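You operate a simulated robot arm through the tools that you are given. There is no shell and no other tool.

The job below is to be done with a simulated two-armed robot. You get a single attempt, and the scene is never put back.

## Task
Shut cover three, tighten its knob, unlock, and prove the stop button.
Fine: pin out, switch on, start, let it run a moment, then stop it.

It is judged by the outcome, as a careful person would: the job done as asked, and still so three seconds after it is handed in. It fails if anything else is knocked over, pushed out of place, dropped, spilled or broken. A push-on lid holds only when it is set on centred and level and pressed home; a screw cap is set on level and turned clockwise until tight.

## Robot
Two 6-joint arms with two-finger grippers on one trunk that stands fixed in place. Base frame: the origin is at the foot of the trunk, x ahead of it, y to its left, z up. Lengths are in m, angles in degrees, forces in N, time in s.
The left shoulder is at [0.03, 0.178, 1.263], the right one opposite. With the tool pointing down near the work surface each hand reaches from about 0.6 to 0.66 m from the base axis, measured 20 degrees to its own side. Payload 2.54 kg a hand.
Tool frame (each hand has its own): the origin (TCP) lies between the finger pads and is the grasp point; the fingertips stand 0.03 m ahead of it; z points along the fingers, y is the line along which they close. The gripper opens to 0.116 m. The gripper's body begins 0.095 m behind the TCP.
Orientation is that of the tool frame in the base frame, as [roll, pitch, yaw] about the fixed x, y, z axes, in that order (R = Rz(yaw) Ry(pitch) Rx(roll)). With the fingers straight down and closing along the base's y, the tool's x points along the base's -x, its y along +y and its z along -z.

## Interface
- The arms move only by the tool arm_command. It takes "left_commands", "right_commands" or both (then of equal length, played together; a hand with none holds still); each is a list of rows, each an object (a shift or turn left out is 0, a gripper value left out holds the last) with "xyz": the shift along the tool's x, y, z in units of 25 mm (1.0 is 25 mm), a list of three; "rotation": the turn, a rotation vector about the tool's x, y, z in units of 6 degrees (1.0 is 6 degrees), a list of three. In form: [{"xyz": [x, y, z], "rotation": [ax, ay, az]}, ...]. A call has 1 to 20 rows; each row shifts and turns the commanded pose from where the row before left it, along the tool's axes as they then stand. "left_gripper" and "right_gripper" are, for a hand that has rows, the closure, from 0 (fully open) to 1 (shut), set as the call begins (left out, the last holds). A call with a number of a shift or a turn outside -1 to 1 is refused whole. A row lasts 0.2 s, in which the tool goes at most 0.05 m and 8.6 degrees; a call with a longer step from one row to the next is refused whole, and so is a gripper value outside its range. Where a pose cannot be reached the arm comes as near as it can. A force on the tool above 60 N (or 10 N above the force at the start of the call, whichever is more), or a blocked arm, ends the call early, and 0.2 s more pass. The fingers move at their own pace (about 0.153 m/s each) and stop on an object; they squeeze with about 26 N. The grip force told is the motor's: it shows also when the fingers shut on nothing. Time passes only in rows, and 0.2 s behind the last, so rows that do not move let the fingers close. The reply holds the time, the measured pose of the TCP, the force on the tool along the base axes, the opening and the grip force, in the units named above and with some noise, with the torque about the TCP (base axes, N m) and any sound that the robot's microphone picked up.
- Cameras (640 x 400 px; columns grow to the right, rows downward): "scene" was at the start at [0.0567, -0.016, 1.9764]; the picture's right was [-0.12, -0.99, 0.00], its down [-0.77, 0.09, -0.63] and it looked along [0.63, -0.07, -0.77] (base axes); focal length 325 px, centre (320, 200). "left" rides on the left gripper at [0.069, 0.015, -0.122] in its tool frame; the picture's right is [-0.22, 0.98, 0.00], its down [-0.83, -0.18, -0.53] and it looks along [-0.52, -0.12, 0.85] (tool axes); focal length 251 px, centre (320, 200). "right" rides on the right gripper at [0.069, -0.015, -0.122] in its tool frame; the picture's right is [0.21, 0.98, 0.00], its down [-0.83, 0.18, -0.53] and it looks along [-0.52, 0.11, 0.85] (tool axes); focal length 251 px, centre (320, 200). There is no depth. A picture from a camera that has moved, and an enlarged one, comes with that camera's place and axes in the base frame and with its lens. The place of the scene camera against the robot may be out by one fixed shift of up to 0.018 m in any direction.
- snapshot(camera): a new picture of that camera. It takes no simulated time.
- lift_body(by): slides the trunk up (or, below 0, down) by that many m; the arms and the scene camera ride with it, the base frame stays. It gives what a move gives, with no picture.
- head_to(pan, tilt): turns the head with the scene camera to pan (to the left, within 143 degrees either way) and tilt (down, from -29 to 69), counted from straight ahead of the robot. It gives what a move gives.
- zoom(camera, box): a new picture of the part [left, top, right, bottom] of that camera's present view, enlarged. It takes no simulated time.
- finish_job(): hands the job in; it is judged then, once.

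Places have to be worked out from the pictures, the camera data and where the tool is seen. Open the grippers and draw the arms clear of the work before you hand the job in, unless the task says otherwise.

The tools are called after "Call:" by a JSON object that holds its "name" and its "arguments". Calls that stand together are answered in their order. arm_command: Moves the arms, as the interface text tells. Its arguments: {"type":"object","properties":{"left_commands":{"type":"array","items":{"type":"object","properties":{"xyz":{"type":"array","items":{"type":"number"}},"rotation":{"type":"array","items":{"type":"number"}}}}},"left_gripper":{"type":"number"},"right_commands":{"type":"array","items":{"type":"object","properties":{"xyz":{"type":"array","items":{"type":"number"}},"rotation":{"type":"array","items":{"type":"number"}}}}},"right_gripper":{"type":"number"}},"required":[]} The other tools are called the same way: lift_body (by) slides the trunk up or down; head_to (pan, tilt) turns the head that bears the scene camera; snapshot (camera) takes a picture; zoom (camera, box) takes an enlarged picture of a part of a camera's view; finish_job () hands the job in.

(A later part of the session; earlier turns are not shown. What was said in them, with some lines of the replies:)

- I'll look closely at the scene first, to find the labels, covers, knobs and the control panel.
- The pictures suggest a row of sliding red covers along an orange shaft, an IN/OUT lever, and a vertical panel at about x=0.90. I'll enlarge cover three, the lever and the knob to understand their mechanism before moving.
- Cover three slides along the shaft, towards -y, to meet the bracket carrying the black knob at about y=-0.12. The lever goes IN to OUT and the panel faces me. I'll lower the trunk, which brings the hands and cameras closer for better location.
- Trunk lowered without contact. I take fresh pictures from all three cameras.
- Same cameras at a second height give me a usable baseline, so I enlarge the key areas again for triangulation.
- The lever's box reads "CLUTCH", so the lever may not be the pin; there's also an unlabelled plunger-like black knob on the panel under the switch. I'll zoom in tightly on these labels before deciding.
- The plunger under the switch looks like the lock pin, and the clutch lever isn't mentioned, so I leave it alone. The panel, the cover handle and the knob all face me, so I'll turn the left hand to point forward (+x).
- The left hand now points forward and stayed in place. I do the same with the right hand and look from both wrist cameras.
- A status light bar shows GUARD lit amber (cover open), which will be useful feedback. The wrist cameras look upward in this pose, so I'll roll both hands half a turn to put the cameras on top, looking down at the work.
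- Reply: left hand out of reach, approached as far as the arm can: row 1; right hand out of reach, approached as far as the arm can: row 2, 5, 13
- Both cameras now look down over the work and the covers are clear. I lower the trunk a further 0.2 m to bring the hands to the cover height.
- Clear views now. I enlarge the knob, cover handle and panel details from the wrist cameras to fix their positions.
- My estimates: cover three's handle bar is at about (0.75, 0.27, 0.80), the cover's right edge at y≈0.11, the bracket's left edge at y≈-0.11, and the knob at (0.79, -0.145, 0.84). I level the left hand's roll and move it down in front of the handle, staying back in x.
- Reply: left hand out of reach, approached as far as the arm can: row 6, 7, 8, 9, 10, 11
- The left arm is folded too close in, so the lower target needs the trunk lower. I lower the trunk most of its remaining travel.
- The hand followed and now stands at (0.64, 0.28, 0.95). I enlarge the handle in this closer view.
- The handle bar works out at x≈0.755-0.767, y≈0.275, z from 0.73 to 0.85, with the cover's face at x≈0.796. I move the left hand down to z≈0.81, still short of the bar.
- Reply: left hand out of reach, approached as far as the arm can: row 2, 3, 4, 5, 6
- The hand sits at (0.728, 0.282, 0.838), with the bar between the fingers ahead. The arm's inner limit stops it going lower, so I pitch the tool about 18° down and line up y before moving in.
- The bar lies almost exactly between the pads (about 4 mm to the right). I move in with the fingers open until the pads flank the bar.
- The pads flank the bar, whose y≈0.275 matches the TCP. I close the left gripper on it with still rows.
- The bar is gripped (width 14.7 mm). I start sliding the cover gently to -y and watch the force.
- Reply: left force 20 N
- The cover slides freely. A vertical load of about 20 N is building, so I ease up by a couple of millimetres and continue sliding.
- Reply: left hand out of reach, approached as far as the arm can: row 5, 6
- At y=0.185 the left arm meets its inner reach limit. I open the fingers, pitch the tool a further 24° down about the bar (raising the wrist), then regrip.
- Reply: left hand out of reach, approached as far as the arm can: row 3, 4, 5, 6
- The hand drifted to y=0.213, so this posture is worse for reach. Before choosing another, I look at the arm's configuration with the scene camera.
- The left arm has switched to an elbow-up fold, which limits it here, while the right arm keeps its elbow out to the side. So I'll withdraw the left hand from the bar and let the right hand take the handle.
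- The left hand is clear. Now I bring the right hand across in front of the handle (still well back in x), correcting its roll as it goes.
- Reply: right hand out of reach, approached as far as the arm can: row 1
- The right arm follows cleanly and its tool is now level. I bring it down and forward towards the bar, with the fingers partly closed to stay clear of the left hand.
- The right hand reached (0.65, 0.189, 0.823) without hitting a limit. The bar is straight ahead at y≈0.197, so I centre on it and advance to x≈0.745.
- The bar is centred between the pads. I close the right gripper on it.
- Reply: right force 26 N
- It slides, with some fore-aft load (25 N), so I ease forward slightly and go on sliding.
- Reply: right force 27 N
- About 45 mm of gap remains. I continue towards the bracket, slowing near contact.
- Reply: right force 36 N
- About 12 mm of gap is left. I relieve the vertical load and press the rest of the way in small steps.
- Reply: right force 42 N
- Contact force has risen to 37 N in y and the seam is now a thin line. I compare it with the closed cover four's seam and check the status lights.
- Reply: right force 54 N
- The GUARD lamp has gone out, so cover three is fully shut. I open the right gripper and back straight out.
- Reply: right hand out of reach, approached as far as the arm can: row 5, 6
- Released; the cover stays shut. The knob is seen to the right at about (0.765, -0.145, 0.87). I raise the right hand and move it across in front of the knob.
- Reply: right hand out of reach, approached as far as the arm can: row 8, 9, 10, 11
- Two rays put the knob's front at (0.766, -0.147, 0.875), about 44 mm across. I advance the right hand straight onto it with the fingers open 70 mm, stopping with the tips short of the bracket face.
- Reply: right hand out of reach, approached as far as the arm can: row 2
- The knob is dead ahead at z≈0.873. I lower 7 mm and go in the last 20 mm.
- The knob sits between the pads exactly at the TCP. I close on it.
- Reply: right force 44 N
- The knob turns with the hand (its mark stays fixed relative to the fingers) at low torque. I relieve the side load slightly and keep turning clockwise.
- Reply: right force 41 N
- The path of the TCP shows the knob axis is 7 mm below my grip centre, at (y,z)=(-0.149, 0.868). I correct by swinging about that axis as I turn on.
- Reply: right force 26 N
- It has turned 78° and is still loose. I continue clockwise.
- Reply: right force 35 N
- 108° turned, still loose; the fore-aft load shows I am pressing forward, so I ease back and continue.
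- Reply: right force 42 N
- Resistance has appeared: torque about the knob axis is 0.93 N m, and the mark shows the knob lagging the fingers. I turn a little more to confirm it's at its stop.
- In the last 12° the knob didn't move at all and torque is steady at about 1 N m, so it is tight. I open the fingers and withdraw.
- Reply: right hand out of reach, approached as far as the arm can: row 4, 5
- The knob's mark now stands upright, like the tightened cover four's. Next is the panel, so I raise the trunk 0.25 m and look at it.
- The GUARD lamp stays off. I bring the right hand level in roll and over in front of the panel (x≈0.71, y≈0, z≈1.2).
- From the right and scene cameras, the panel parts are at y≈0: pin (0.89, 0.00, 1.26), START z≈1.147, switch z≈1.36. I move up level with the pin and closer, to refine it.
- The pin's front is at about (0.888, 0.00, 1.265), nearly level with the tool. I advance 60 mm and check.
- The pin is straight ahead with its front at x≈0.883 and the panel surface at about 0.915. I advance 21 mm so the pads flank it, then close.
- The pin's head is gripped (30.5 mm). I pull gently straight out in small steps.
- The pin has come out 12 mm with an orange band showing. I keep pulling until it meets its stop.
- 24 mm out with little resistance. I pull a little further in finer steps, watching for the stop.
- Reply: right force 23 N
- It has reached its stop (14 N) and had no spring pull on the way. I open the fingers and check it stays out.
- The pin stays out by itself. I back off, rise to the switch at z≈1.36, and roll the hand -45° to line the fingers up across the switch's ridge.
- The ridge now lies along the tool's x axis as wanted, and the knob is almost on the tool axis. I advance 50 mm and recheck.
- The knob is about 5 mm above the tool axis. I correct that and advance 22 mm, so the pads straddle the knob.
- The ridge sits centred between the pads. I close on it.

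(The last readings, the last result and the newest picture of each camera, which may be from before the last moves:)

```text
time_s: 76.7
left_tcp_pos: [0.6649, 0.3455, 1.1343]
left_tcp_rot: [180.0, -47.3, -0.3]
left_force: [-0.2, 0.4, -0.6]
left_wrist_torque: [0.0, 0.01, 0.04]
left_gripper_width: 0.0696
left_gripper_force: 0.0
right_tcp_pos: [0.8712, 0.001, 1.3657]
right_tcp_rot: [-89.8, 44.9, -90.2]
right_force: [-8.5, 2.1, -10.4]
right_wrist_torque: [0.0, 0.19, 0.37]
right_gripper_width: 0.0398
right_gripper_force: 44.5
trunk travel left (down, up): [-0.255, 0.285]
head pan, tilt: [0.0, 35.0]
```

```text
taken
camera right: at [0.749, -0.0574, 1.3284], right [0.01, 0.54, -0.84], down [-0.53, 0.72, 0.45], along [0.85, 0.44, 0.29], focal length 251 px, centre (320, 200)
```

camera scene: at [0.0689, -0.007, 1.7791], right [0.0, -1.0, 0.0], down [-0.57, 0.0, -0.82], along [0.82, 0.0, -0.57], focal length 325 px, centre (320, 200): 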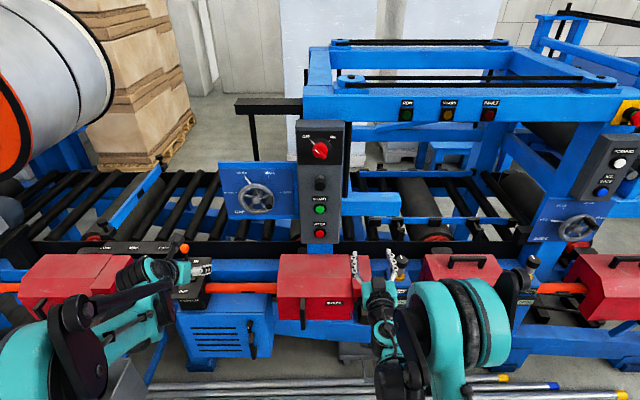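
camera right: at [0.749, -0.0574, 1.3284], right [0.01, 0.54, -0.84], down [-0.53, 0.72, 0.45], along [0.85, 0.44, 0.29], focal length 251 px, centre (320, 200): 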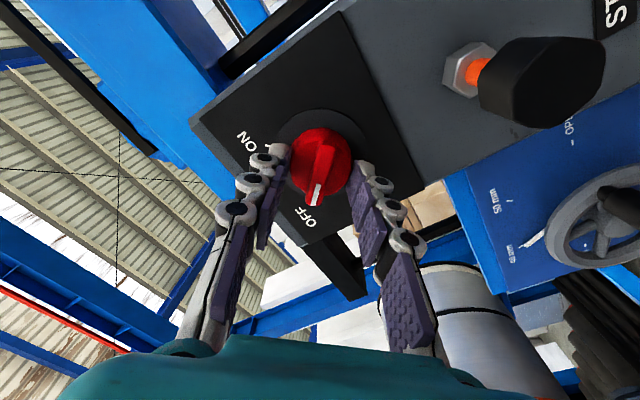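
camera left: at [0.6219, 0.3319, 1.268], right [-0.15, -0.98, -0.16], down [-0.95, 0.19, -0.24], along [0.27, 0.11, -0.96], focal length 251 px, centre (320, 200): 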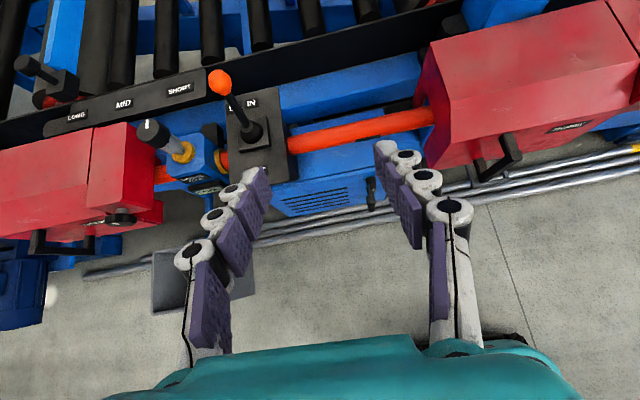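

It gripped the knob's 40 mm body. I turn it clockwise towards ON, watching the torque.

Call:
{"name": "arm_command", "arguments": {"right_commands": [{"rotation": [0, 0, 1]}, {"rotation": [0, 0, 1]}, {"rotation": [0, 0, 1]}, {"rotation": [0, 0, 1]}, {"rotation": [0, 0, 1]}]}}

Call:
{"name": "snapshot", "arguments": {"camera": "right"}}

```text
time_s: 77.9
left_tcp_pos: [0.6663, 0.3457, 1.1342]
left_tcp_rot: [-180.0, -47.3, -0.3]
left_force: [-0.6, -0.8, 0.2]
left_wrist_torque: [0.0, -0.02, 0.0]
left_gripper_width: 0.0696
left_gripper_force: 0.0
right_tcp_pos: [0.8714, 0.0006, 1.3665]
right_tcp_rot: [-89.1, 75.2, -89.8]
right_force: [-10.6, -0.4, -14.8]
right_wrist_torque: [0.0, 0.65, -0.15]
right_gripper_width: 0.0398
right_gripper_force: 44.9
trunk travel left (down, up): [-0.255, 0.285]
head pan, tilt: [0.0, 35.0]
```

```text
taken
camera right: at [0.7492, -0.0304, 1.3039], right [0.01, 0.89, -0.46], down [-0.53, 0.39, 0.75], along [0.85, 0.24, 0.48], focal length 251 px, centre (320, 200)
```

right: 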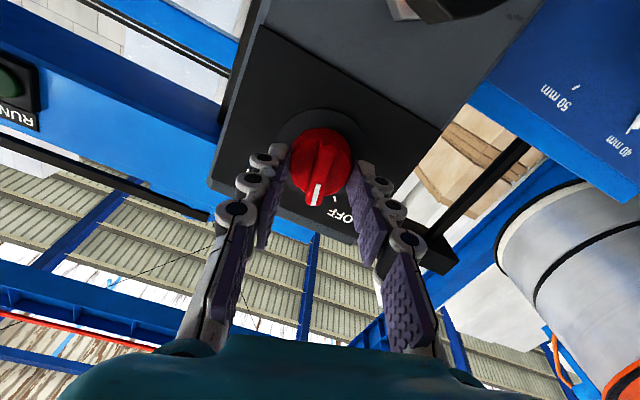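

The switch turns with the hand (30° so far, ridge still aligned with the tool). I continue to 84° and beyond in steps until it's at ON.

Call:
{"name": "arm_command", "arguments": {"right_commands": [{"rotation": [0, 0, 1]}, {"rotation": [0, 0, 1]}, {"rotation": [0, 0, 1]}, {"rotation": [0, 0, 1]}, {"rotation": [0, 0, 1]}, {"rotation": [0, 0, 1]}, {"rotation": [0, 0, 1]}, {"rotation": [0, 0, 1]}, {"rotation": [0, 0, 1]}]}}

Call:
{"name": "snapshot", "arguments": {"camera": "right"}}

Call:
{"name": "zoom", "arguments": {"camera": "scene", "box": [290, 90, 350, 190]}}

```text
time_s: 79.9
left_tcp_pos: [0.6646, 0.3433, 1.1337]
left_tcp_rot: [179.9, -47.3, -0.4]
left_force: [-0.4, -0.1, 0.1]
left_wrist_torque: [0.0, 0.02, 0.01]
left_gripper_width: 0.0696
left_gripper_force: 0.0
right_tcp_pos: [0.8711, 0.0007, 1.3658]
right_tcp_rot: [89.6, 50.9, 89.2]
right_force: [-27.7, -4.7, -30.4]
right_wrist_torque: [-0.02, 1.06, -0.13]
right_gripper_width: 0.0398
right_gripper_force: 44.7
trunk travel left (down, up): [-0.255, 0.285]
head pan, tilt: [0.0, 35.0]
```

```text
taken
camera right: at [0.7499, 0.0331, 1.3036], right [0.01, 0.89, 0.45], down [-0.54, -0.38, 0.75], along [0.84, -0.25, 0.48], focal length 251 px, centre (320, 200)
```

right: 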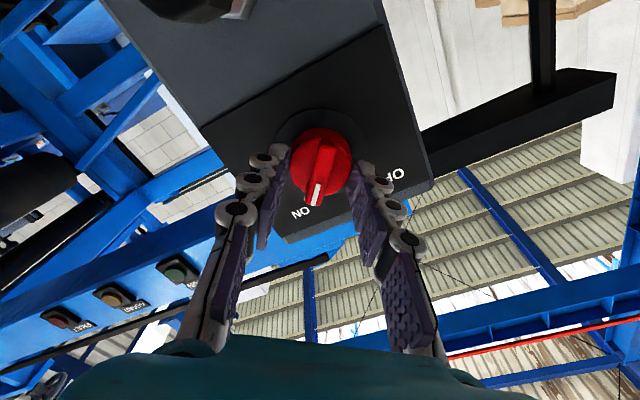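

```text
4.00 times, centred on (320, 140) of scene
camera zoom: at [0.0676, -0.0082, 1.7791], right [0.0, -1.0, 0.0], down [-0.57, 0.0, -0.82], along [0.82, 0.0, -0.57], focal length 1300 px, centre (320, 440)
```

zoom: 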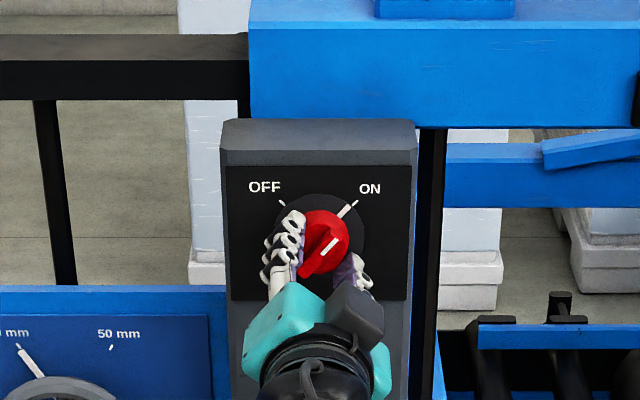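

The pointer is nearly at ON (84°). I turn the last 6°, plus a little to feel for the stop.

Call:
{"name": "arm_command", "arguments": {"right_commands": [{"rotation": [0, 0, 1]}, {"rotation": [0, 0, 0.5]}]}}

Call:
{"name": "zoom", "arguments": {"camera": "right", "box": [240, 80, 440, 230]}}

```text
time_s: 80.5
left_tcp_pos: [0.6643, 0.3431, 1.1345]
left_tcp_rot: [-179.9, -47.2, -0.4]
left_force: [0.4, -0.9, 0.9]
left_wrist_torque: [0.0, -0.01, -0.05]
left_gripper_width: 0.0694
left_gripper_force: 0.1
right_tcp_pos: [0.8714, -0.0022, 1.3663]
right_tcp_rot: [89.5, 42.0, 89.2]
right_force: [-18.5, -7.4, -18.9]
right_wrist_torque: [-0.45, 0.55, -0.74]
right_gripper_width: 0.0397
right_gripper_force: 45.2
trunk travel left (down, up): [-0.255, 0.285]
head pan, tilt: [0.0, 35.0]
```

```text
2.67 times, centred on (340, 155) of right
camera zoom: at [0.7503, 0.0414, 1.3102], right [0.01, 0.81, 0.58], down [-0.54, -0.49, 0.68], along [0.84, -0.32, 0.44], focal length 670 px, centre (267, 320)
```

zoom: 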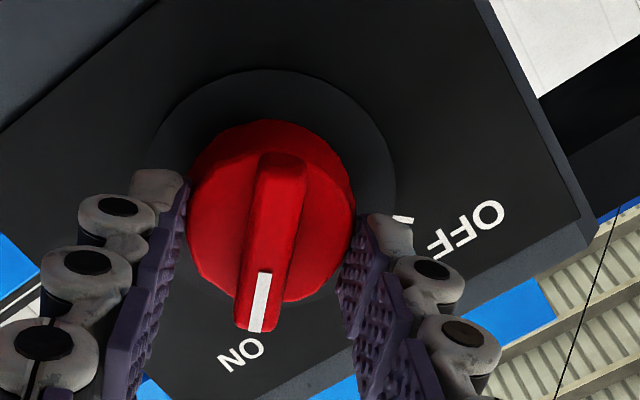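

The pointer is on ON, and the torque shows the stop. I release, back out, roll the hand level, and go down in front of START with the fingers closed.

Call:
{"name": "arm_command", "arguments": {"right_commands": [{"xyz": [0, 0, 0]}, {"xyz": [0, 0, 0]}, {"xyz": [0, 0, -1]}, {"xyz": [0, 0, -1]}, {"xyz": [0, 0, -1]}, {"xyz": [0, 0, -1]}], "right_gripper": 0.4}}

Call:
{"name": "arm_command", "arguments": {"right_commands": [{"rotation": [0, 0, -1]}, {"rotation": [0, 0, -1]}, {"rotation": [0, 0, -1]}, {"rotation": [0, 0, -1]}, {"rotation": [0, 0, -1]}, {"rotation": [0, 0, -1]}, {"rotation": [0, 0, -1]}, {"rotation": [0, 0, -1]}, {"xyz": [1, 0, 0]}, {"xyz": [1, 0, 0]}, {"xyz": [1, 0, 0]}, {"xyz": [1, 0, 0]}, {"xyz": [1, 0, 0]}, {"xyz": [1, 0, 0]}, {"xyz": [1, 0, 0]}, {"xyz": [1, 0, 0]}], "right_gripper": 1}}

Call:
{"name": "snapshot", "arguments": {"camera": "right"}}

Call:
{"name": "zoom", "arguments": {"camera": "scene", "box": [270, 90, 510, 250]}}

```text
time_s: 81.9
left_tcp_pos: [0.664, 0.3441, 1.1344]
left_tcp_rot: [-180.0, -47.4, -0.4]
left_force: [0.2, 0.5, 0.7]
left_wrist_torque: [0.0, 0.0, 0.0]
left_gripper_width: 0.0698
left_gripper_force: 0.1
right_tcp_pos: [0.7681, 0.0027, 1.3648]
right_tcp_rot: [89.5, 42.0, 89.3]
right_force: [-0.6, 0.3, 0.1]
right_wrist_torque: [0.02, -0.03, -0.01]
right_gripper_width: 0.0696
right_gripper_force: 0.0
trunk travel left (down, up): [-0.255, 0.285]
head pan, tilt: [0.0, 35.0]
```

```text
time_s: 85.3
left_tcp_pos: [0.665, 0.3453, 1.1333]
left_tcp_rot: [-180.0, -47.2, -0.4]
left_force: [0.7, 0.1, 0.3]
left_wrist_torque: [-0.03, -0.05, -0.01]
left_gripper_width: 0.0696
left_gripper_force: 0.1
right_tcp_pos: [0.7742, 0.0014, 1.1631]
right_tcp_rot: [-11.6, 89.9, -12.1]
right_force: [-0.5, -0.6, -0.5]
right_wrist_torque: [0.0, -0.02, 0.02]
right_gripper_width: 0.0
right_gripper_force: 26.2
trunk travel left (down, up): [-0.255, 0.285]
head pan, tilt: [0.0, 35.0]
```

```text
taken
camera right: at [0.6521, -0.0131, 1.0957], right [0.01, 0.98, -0.22], down [-0.54, 0.19, 0.82], along [0.84, 0.11, 0.52], focal length 251 px, centre (320, 200)
```

right: 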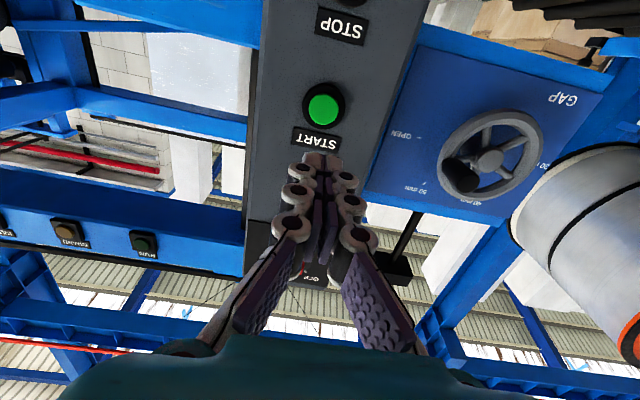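

```text
2.50 times, centred on (390, 170) of scene
camera zoom: at [0.0698, -0.007, 1.7792], right [0.0, -1.0, 0.0], down [-0.57, 0.0, -0.82], along [0.82, 0.0, -0.57], focal length 813 px, centre (145, 275)
```

zoom: 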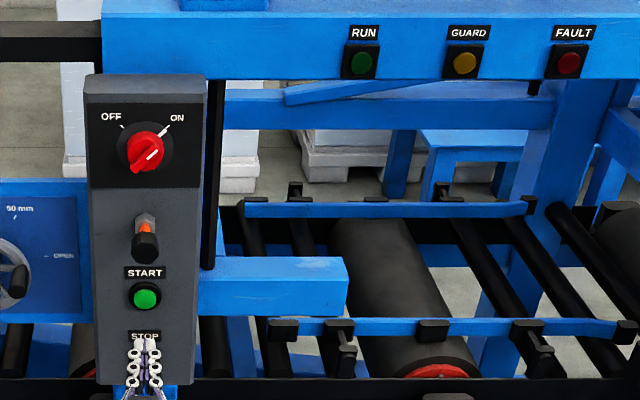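

Switch shows ON, pin out, lamps dark. START is just below at z≈1.153; I advance 60 mm towards it and recheck alignment.

Call:
{"name": "arm_command", "arguments": {"right_commands": [{"xyz": [0.4, 0, 0.8]}, {"xyz": [0, 0, 0.8]}, {"xyz": [0, 0, 0.6]}]}}

Call:
{"name": "snapshot", "arguments": {"camera": "right"}}

Call:
{"name": "zoom", "arguments": {"camera": "scene", "box": [290, 160, 350, 250]}}

```text
time_s: 86.1
left_tcp_pos: [0.6656, 0.3445, 1.1336]
left_tcp_rot: [179.9, -47.2, -0.3]
left_force: [0.2, 0.1, -1.1]
left_wrist_torque: [0.0, -0.02, -0.02]
left_gripper_width: 0.0696
left_gripper_force: 0.1
right_tcp_pos: [0.8268, 0.0013, 1.1554]
right_tcp_rot: [-10.8, 89.8, -11.3]
right_force: [0.1, -0.2, 0.8]
right_wrist_torque: [-0.01, -0.04, -0.01]
right_gripper_width: 0.0
right_gripper_force: 26.2
trunk travel left (down, up): [-0.255, 0.285]
head pan, tilt: [0.0, 35.0]
```

```text
taken
camera right: at [0.7055, -0.0127, 1.0878], right [0.01, 0.98, -0.22], down [-0.54, 0.19, 0.82], along [0.84, 0.11, 0.52], focal length 251 px, centre (320, 200)
```

right: 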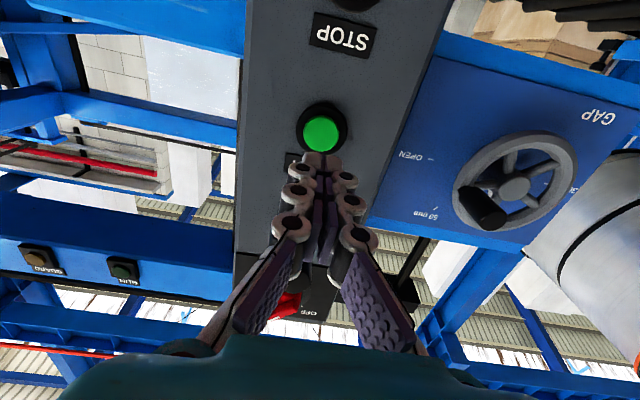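

```text
4.44 times, centred on (320, 205) of scene
camera zoom: at [0.07, -0.0071, 1.7792], right [0.0, -1.0, 0.0], down [-0.57, 0.0, -0.82], along [0.82, 0.0, -0.57], focal length 1445 px, centre (320, 178)
```

zoom: 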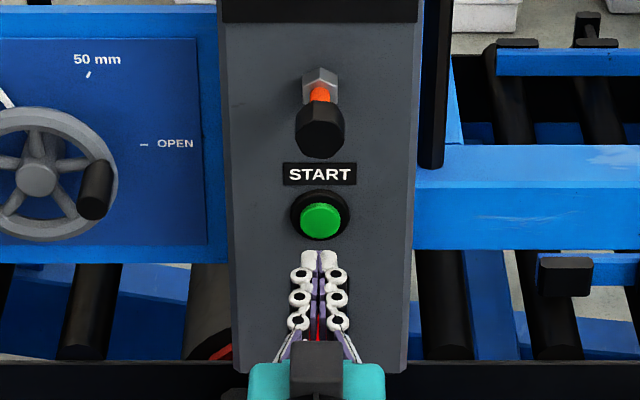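

Both views agree on START at about (0.918, 0.001, 1.149). I lower 6 mm and advance to just short of it.

Call:
{"name": "arm_command", "arguments": {"right_commands": [{"xyz": [0.25, 0, 0.5]}, {"xyz": [0, 0, 0.8]}, {"xyz": [0, 0, 0.6]}]}}

Call:
{"name": "snapshot", "arguments": {"camera": "right"}}

Call:
{"name": "zoom", "arguments": {"camera": "scene", "box": [290, 160, 350, 250]}}

```text
time_s: 86.9
left_tcp_pos: [0.6645, 0.3457, 1.1342]
left_tcp_rot: [180.0, -47.3, -0.4]
left_force: [-0.3, -0.3, 0.2]
left_wrist_torque: [0.0, 0.03, -0.01]
left_gripper_width: 0.0694
left_gripper_force: 0.0
right_tcp_pos: [0.8758, 0.0025, 1.1489]
right_tcp_rot: [-11.7, 89.8, -12.1]
right_force: [0.1, 0.3, 0.4]
right_wrist_torque: [0.0, -0.03, -0.01]
right_gripper_width: 0.0
right_gripper_force: 26.1
trunk travel left (down, up): [-0.255, 0.285]
head pan, tilt: [0.0, 35.0]
```

```text
taken
camera right: at [0.754, -0.0123, 1.082], right [0.01, 0.98, -0.22], down [-0.54, 0.19, 0.82], along [0.84, 0.11, 0.52], focal length 251 px, centre (320, 200)
```

right: 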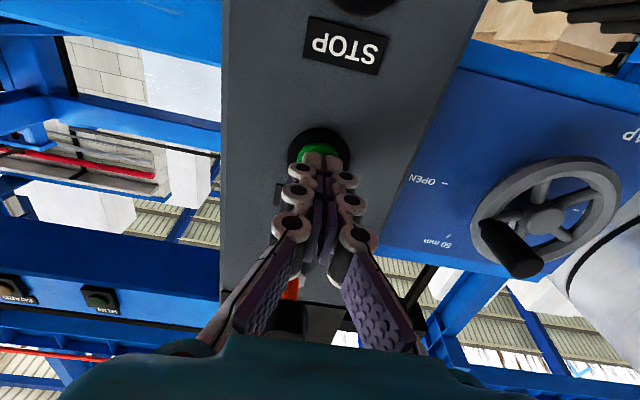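

```text
4.44 times, centred on (320, 205) of scene
camera zoom: at [0.0697, -0.0069, 1.7792], right [0.0, -1.0, 0.0], down [-0.57, 0.0, -0.82], along [0.82, 0.0, -0.57], focal length 1445 px, centre (320, 178)
```

zoom: 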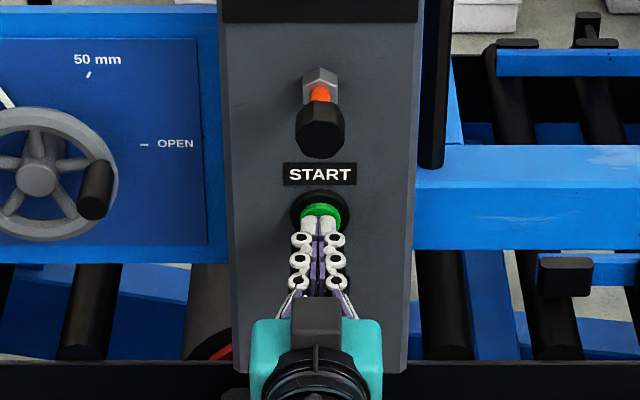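

The fingertips face the middle of the green button from about 10 mm off. I press in small steps and watch force and sound.

Call:
{"name": "arm_command", "arguments": {"right_commands": [{"xyz": [0, 0, 0.15]}, {"xyz": [0, 0, 0.15]}, {"xyz": [0, 0, 0.12]}, {"xyz": [0, 0, 0.1]}]}}

Call:
{"name": "snapshot", "arguments": {"camera": "scene"}}

```text
time_s: 87.9
left_tcp_pos: [0.6631, 0.3447, 1.1346]
left_tcp_rot: [179.9, -47.4, -0.4]
left_force: [0.0, -0.9, 0.2]
left_wrist_torque: [-0.03, 0.0, -0.02]
left_gripper_width: 0.0698
left_gripper_force: 0.1
right_tcp_pos: [0.8857, 0.0009, 1.1518]
right_tcp_rot: [-1.9, 89.8, -2.4]
right_force: [-20.6, -0.6, -8.4]
right_wrist_torque: [0.0, 0.27, 0.03]
right_gripper_width: 0.0058
right_gripper_force: 28.8
trunk travel left (down, up): [-0.255, 0.285]
head pan, tilt: [0.0, 35.0]
heard: click
```

```text
taken
camera scene: at [0.0662, -0.007, 1.7792], right [0.0, -1.0, 0.0], down [-0.57, 0.0, -0.82], along [0.82, 0.0, -0.57], focal length 325 px, centre (320, 200)
```

scene: 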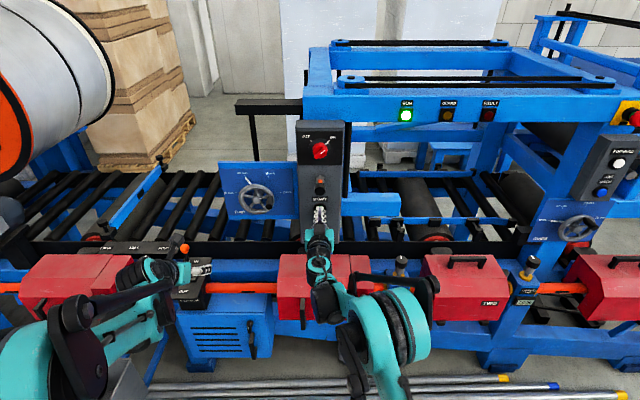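

A click was heard and the RUN lamp is green: the machine is running. I back off START and move down level with STOP (z≈1.045) while it runs.

Call:
{"name": "arm_command", "arguments": {"right_commands": [{"xyz": [0, 0, -0.8]}, {"xyz": [0, 0, -0.8]}, {"xyz": [0, 0, -0.6]}, {"xyz": [1, 0, 0]}, {"xyz": [1, 0, 0]}, {"xyz": [1, 0, 0]}, {"xyz": [1.0, 0, 0]}, {"xyz": [0.1, 0, 0]}]}}

Call:
{"name": "snapshot", "arguments": {"camera": "scene"}}

Call:
{"name": "snapshot", "arguments": {"camera": "right"}}

Call:
{"name": "zoom", "arguments": {"camera": "scene", "box": [290, 180, 350, 270]}}

```text
time_s: 89.7
left_tcp_pos: [0.664, 0.3441, 1.1347]
left_tcp_rot: [-180.0, -47.3, -0.5]
left_force: [0.0, 0.4, 0.2]
left_wrist_torque: [0.01, -0.02, 0.01]
left_gripper_width: 0.0695
left_gripper_force: 0.0
right_tcp_pos: [0.8329, 0.0015, 1.0459]
right_tcp_rot: [-9.6, 89.9, -10.0]
right_force: [-0.1, 0.0, 0.8]
right_wrist_torque: [0.01, -0.02, 0.0]
right_gripper_width: 0.0
right_gripper_force: 28.2
trunk travel left (down, up): [-0.255, 0.285]
head pan, tilt: [0.0, 35.0]
```

```text
taken
camera scene: at [0.0687, -0.007, 1.7792], right [0.0, -1.0, 0.0], down [-0.57, 0.0, -0.82], along [0.82, 0.0, -0.57], focal length 325 px, centre (320, 200)
```

scene: 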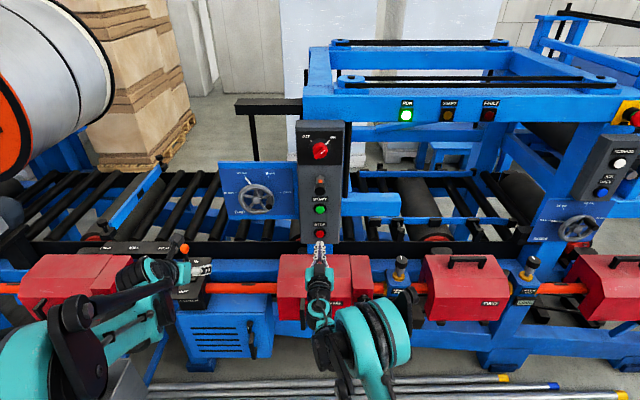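

```text
taken
camera right: at [0.7116, -0.0131, 0.9788], right [0.01, 0.98, -0.22], down [-0.54, 0.19, 0.82], along [0.84, 0.11, 0.52], focal length 251 px, centre (320, 200)
```

right: 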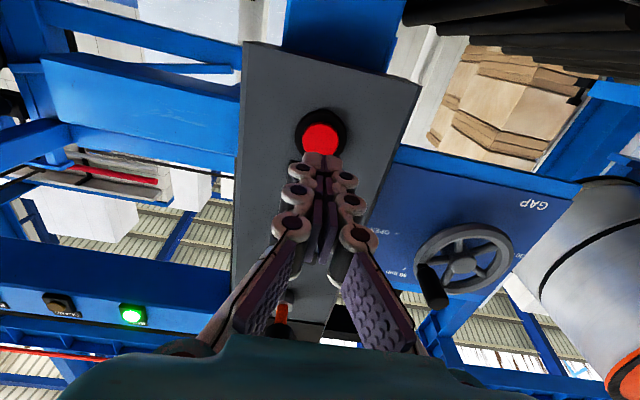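

```text
4.44 times, centred on (320, 225) of scene
camera zoom: at [0.0687, -0.007, 1.7792], right [0.0, -1.0, 0.0], down [-0.57, 0.0, -0.82], along [0.82, 0.0, -0.57], focal length 1445 px, centre (320, 89)
```

zoom: 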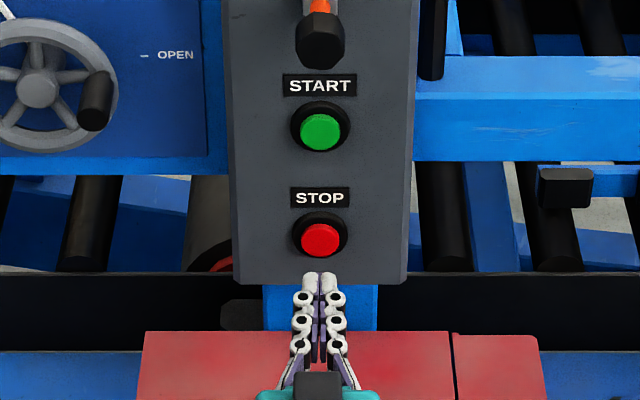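

RUN is still lit and STOP is right on the tool axis. After a few moments' more running, I advance and press STOP as I did START.

Call:
{"name": "arm_command", "arguments": {"right_commands": [{"xyz": [0, 0, 0]}, {"xyz": [0, 0, 0]}, {"xyz": [0, 0, 0]}, {"xyz": [0, 0, 0]}, {"xyz": [0, 0, 0]}, {"xyz": [0, 0, 0.6]}, {"xyz": [0, 0, 0.6]}, {"xyz": [0, 0, 0.5]}, {"xyz": [0, 0, 0.15]}, {"xyz": [0, 0, 0.15]}, {"xyz": [0, 0, 0.12]}, {"xyz": [0, 0, 0.1]}]}}

Call:
{"name": "snapshot", "arguments": {"camera": "scene"}}

```text
time_s: 92.3
left_tcp_pos: [0.6642, 0.344, 1.1353]
left_tcp_rot: [180.0, -47.3, -0.3]
left_force: [-0.1, -0.3, 0.5]
left_wrist_torque: [0.01, 0.0, -0.03]
left_gripper_width: 0.0695
left_gripper_force: 0.2
right_tcp_pos: [0.8868, 0.0013, 1.047]
right_tcp_rot: [1.7, 89.7, 1.3]
right_force: [-26.6, -1.7, -10.8]
right_wrist_torque: [0.0, 0.4, -0.05]
right_gripper_width: 0.0059
right_gripper_force: 28.5
trunk travel left (down, up): [-0.255, 0.285]
head pan, tilt: [0.0, 35.0]
heard: click
```

```text
taken
camera scene: at [0.0659, -0.0074, 1.7791], right [0.0, -1.0, 0.0], down [-0.57, 0.0, -0.82], along [0.82, 0.0, -0.57], focal length 325 px, centre (320, 200)
```

scene: 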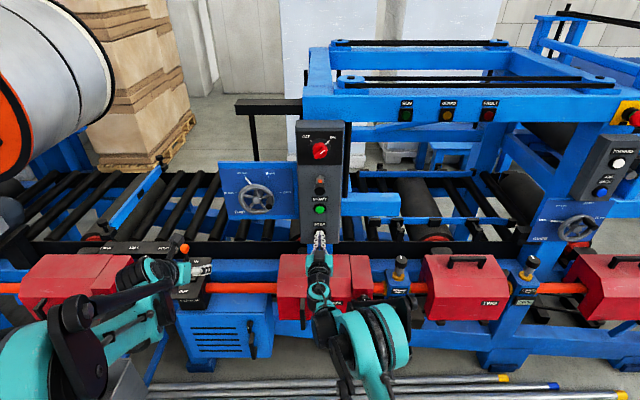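

A second click and the RUN lamp has gone out: STOP works. I back the right hand away from the panel, open both grippers and draw both arms clear.

Call:
{"name": "arm_command", "arguments": {"right_commands": [{"xyz": [0, 0, -0.8]}, {"xyz": [0, 0, -1]}, {"xyz": [0, 0, -1]}, {"xyz": [0, 0, -1]}, {"xyz": [0, 0, -1]}, {"xyz": [-0.8, -0.8, -0.4]}, {"xyz": [-0.8, -0.8, -0.4]}, {"xyz": [-0.8, -0.8, -0.4]}, {"xyz": [-0.8, -0.8, -0.4]}, {"xyz": [-0.8, -0.8, -0.4]}], "left_commands": [{"xyz": [0, 0, 0]}, {"xyz": [0, 0, -0.6]}, {"xyz": [0, 0, -0.6]}, {"xyz": [0, 0, -0.6]}, {"xyz": [0, 0, -0.6]}, {"xyz": [0, 0, 0]}, {"xyz": [0, 0, 0]}, {"xyz": [0, 0, 0]}, {"xyz": [0, 0, 0]}, {"xyz": [0, 0, 0]}], "left_gripper": 0}}

Call:
{"name": "arm_command", "arguments": {"right_commands": [{"xyz": [0, 0, 0]}, {"xyz": [0, 0, 0]}, {"xyz": [0, 0, 0]}], "right_gripper": 0}}

Call:
{"name": "snapshot", "arguments": {"camera": "scene"}}

Call:
{"name": "zoom", "arguments": {"camera": "scene", "box": [260, 80, 520, 250]}}

Call:
{"name": "zoom", "arguments": {"camera": "scene", "box": [240, 230, 440, 350]}}

```text
time_s: 94.5
left_tcp_pos: [0.6217, 0.3451, 1.1764]
left_tcp_rot: [-179.9, -47.4, -0.4]
left_force: [0.0, 0.0, 1.3]
left_wrist_torque: [0.04, 0.0, 0.01]
left_gripper_width: 0.116
left_gripper_force: 0.1
right_tcp_pos: [0.7155, -0.0991, 1.1468]
right_tcp_rot: [-7.4, 89.7, -7.9]
right_force: [-0.3, -0.4, 0.6]
right_wrist_torque: [-0.01, 0.01, -0.01]
right_gripper_width: 0.0001
right_gripper_force: 28.1
trunk travel left (down, up): [-0.255, 0.285]
head pan, tilt: [0.0, 35.0]
```

```text
time_s: 95.3
left_tcp_pos: [0.6222, 0.3448, 1.1769]
left_tcp_rot: [180.0, -47.4, -0.4]
left_force: [0.3, -0.6, 0.6]
left_wrist_torque: [-0.02, 0.01, -0.03]
left_gripper_width: 0.1158
left_gripper_force: 0.1
right_tcp_pos: [0.7139, -0.0991, 1.1456]
right_tcp_rot: [-9.8, 89.8, -10.3]
right_force: [0.0, 0.4, 0.9]
right_wrist_torque: [0.01, -0.01, 0.0]
right_gripper_width: 0.116
right_gripper_force: 0.0
trunk travel left (down, up): [-0.255, 0.285]
head pan, tilt: [0.0, 35.0]
```

```text
taken
camera scene: at [0.0689, -0.0071, 1.7792], right [0.0, -1.0, 0.0], down [-0.57, 0.0, -0.82], along [0.82, 0.0, -0.57], focal length 325 px, centre (320, 200)
```

scene: 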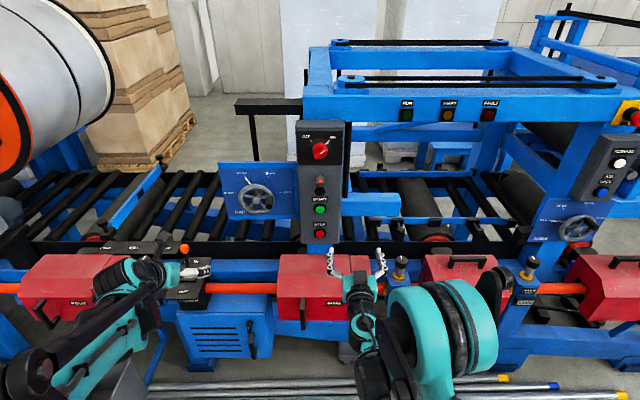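

```text
2.35 times, centred on (390, 165) of scene
camera zoom: at [0.0689, -0.0071, 1.7792], right [0.0, -1.0, 0.0], down [-0.57, 0.0, -0.82], along [0.82, 0.0, -0.57], focal length 765 px, centre (155, 282)
```

zoom: 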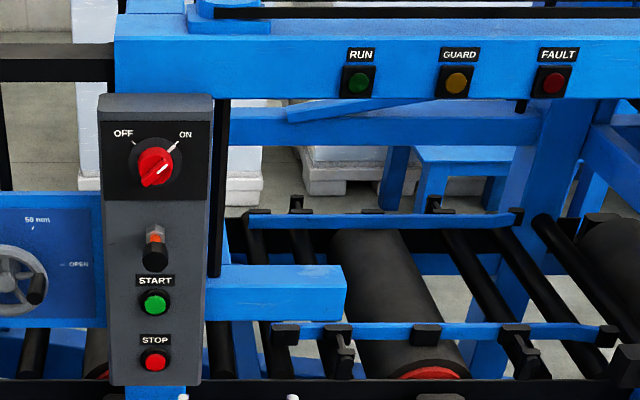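

```text
3.20 times, centred on (340, 290) of scene
camera zoom: at [0.0689, -0.0071, 1.7792], right [0.0, -1.0, 0.0], down [-0.57, 0.0, -0.82], along [0.82, 0.0, -0.57], focal length 1040 px, centre (256, -88)
```

zoom: 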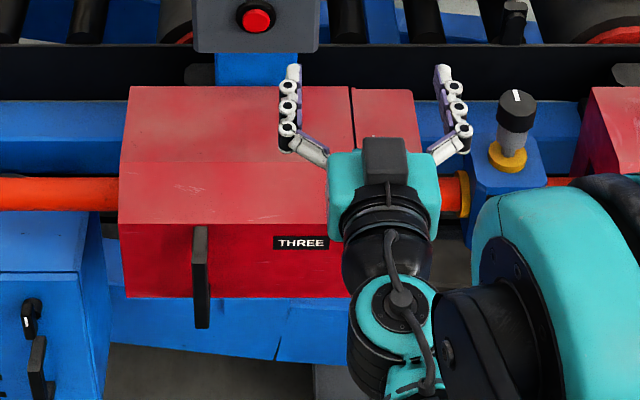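

RUN, GUARD and FAULT are all dark, the pin is out, the switch is ON and cover three is shut. I draw the hands a little further back before handing in.

Call:
{"name": "lift_body", "arguments": {"by": 0.12}}

Call:
{"name": "arm_command", "arguments": {"right_commands": [{"xyz": [-0.5, -0.5, -0.8]}, {"xyz": [-0.5, -0.5, -0.8]}, {"xyz": [-0.5, -0.5, -0.8]}, {"xyz": [-0.5, -0.5, -0.8]}]}}

Call:
{"name": "snapshot", "arguments": {"camera": "scene"}}

Call:
{"name": "zoom", "arguments": {"camera": "scene", "box": [240, 200, 440, 370]}}

```text
time_s: 96.8
left_tcp_pos: [0.6223, 0.3456, 1.2959]
left_tcp_rot: [-179.9, -47.2, -0.3]
left_force: [-0.6, -0.5, -0.2]
left_wrist_torque: [0.0, -0.02, 0.0]
left_gripper_width: 0.1159
left_gripper_force: 0.1
right_tcp_pos: [0.7152, -0.0976, 1.2656]
right_tcp_rot: [-10.5, 89.7, -11.0]
right_force: [-1.4, -0.1, -0.3]
right_wrist_torque: [0.02, -0.02, 0.01]
right_gripper_width: 0.1161
right_gripper_force: 0.2
trunk travel left (down, up): [-0.375, 0.165]
head pan, tilt: [0.0, 35.0]
```

```text
time_s: 97.8
left_tcp_pos: [0.6203, 0.346, 1.2962]
left_tcp_rot: [180.0, -47.3, -0.4]
left_force: [-0.5, 0.7, -0.5]
left_wrist_torque: [0.0, 0.01, 0.0]
left_gripper_width: 0.1159
left_gripper_force: 0.0
right_tcp_pos: [0.6316, -0.1502, 1.3177]
right_tcp_rot: [0.1, 89.8, -0.3]
right_force: [-0.5, -0.5, -0.9]
right_wrist_torque: [-0.01, 0.01, 0.0]
right_gripper_width: 0.1162
right_gripper_force: 0.1
trunk travel left (down, up): [-0.375, 0.165]
head pan, tilt: [0.0, 35.0]
```

```text
taken
camera scene: at [0.0668, -0.0075, 1.8993], right [0.0, -1.0, 0.0], down [-0.57, 0.0, -0.82], along [0.82, 0.0, -0.57], focal length 325 px, centre (320, 200)
```

scene: 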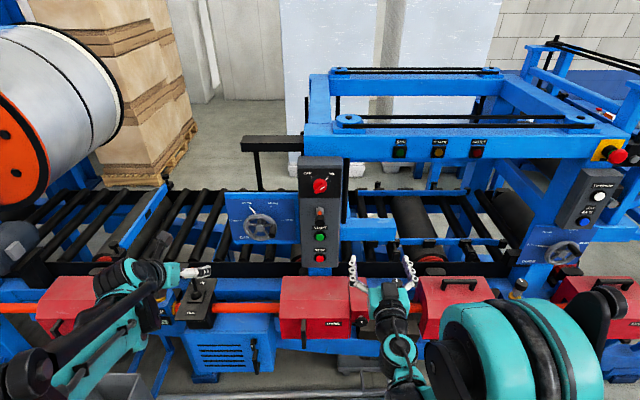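

```text
2.35 times, centred on (340, 285) of scene
camera zoom: at [0.0668, -0.0075, 1.8993], right [0.0, -1.0, 0.0], down [-0.57, 0.0, -0.82], along [0.82, 0.0, -0.57], focal length 765 px, centre (273, 0)
```

zoom: 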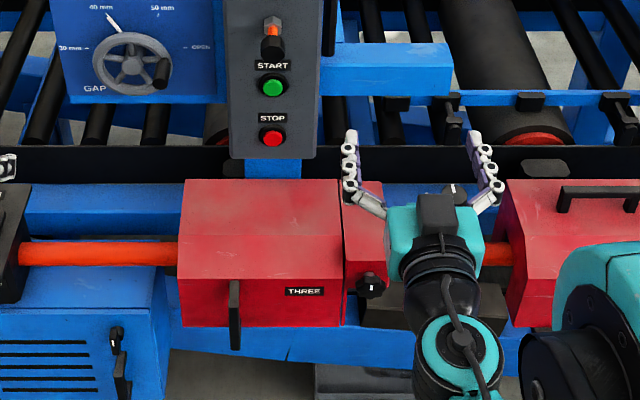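

Cover three is shut with its knob tight, the pin is out and the switch is ON. The machine ran and was stopped by the STOP button. Both hands are open and clear, so I hand the job in.

Call:
{"name": "finish_job", "arguments": {}}

```text
The job is handed in.
```

The job is done and handed in: cover three is shut and its knob tight, and the stop button worked. I haven't seen the judging result.

- **Cover three:** it is closed against its bracket, and the GUARD lamp went out when it seated.
- **Knob:** it is turned clockwise until it would go no further, at about 1 N m. Its mark now stands upright, like the one on cover four.
- **Lock pin:** I took the unlabelled plunger under the switch to be the pin. It is pulled fully out, stays out by itself, and the machine started afterwards.
- **Stop test:** I turned the switch to ON and pressed START; it clicked and the RUN lamp lit. After about four seconds I pressed STOP; it clicked again and the RUN lamp went out. The FAULT lamp stayed dark.

The switch is still ON and the pin still out. I left the clutch lever at IN because you didn't mention it. Both grippers are open and the arms are clear of the work.
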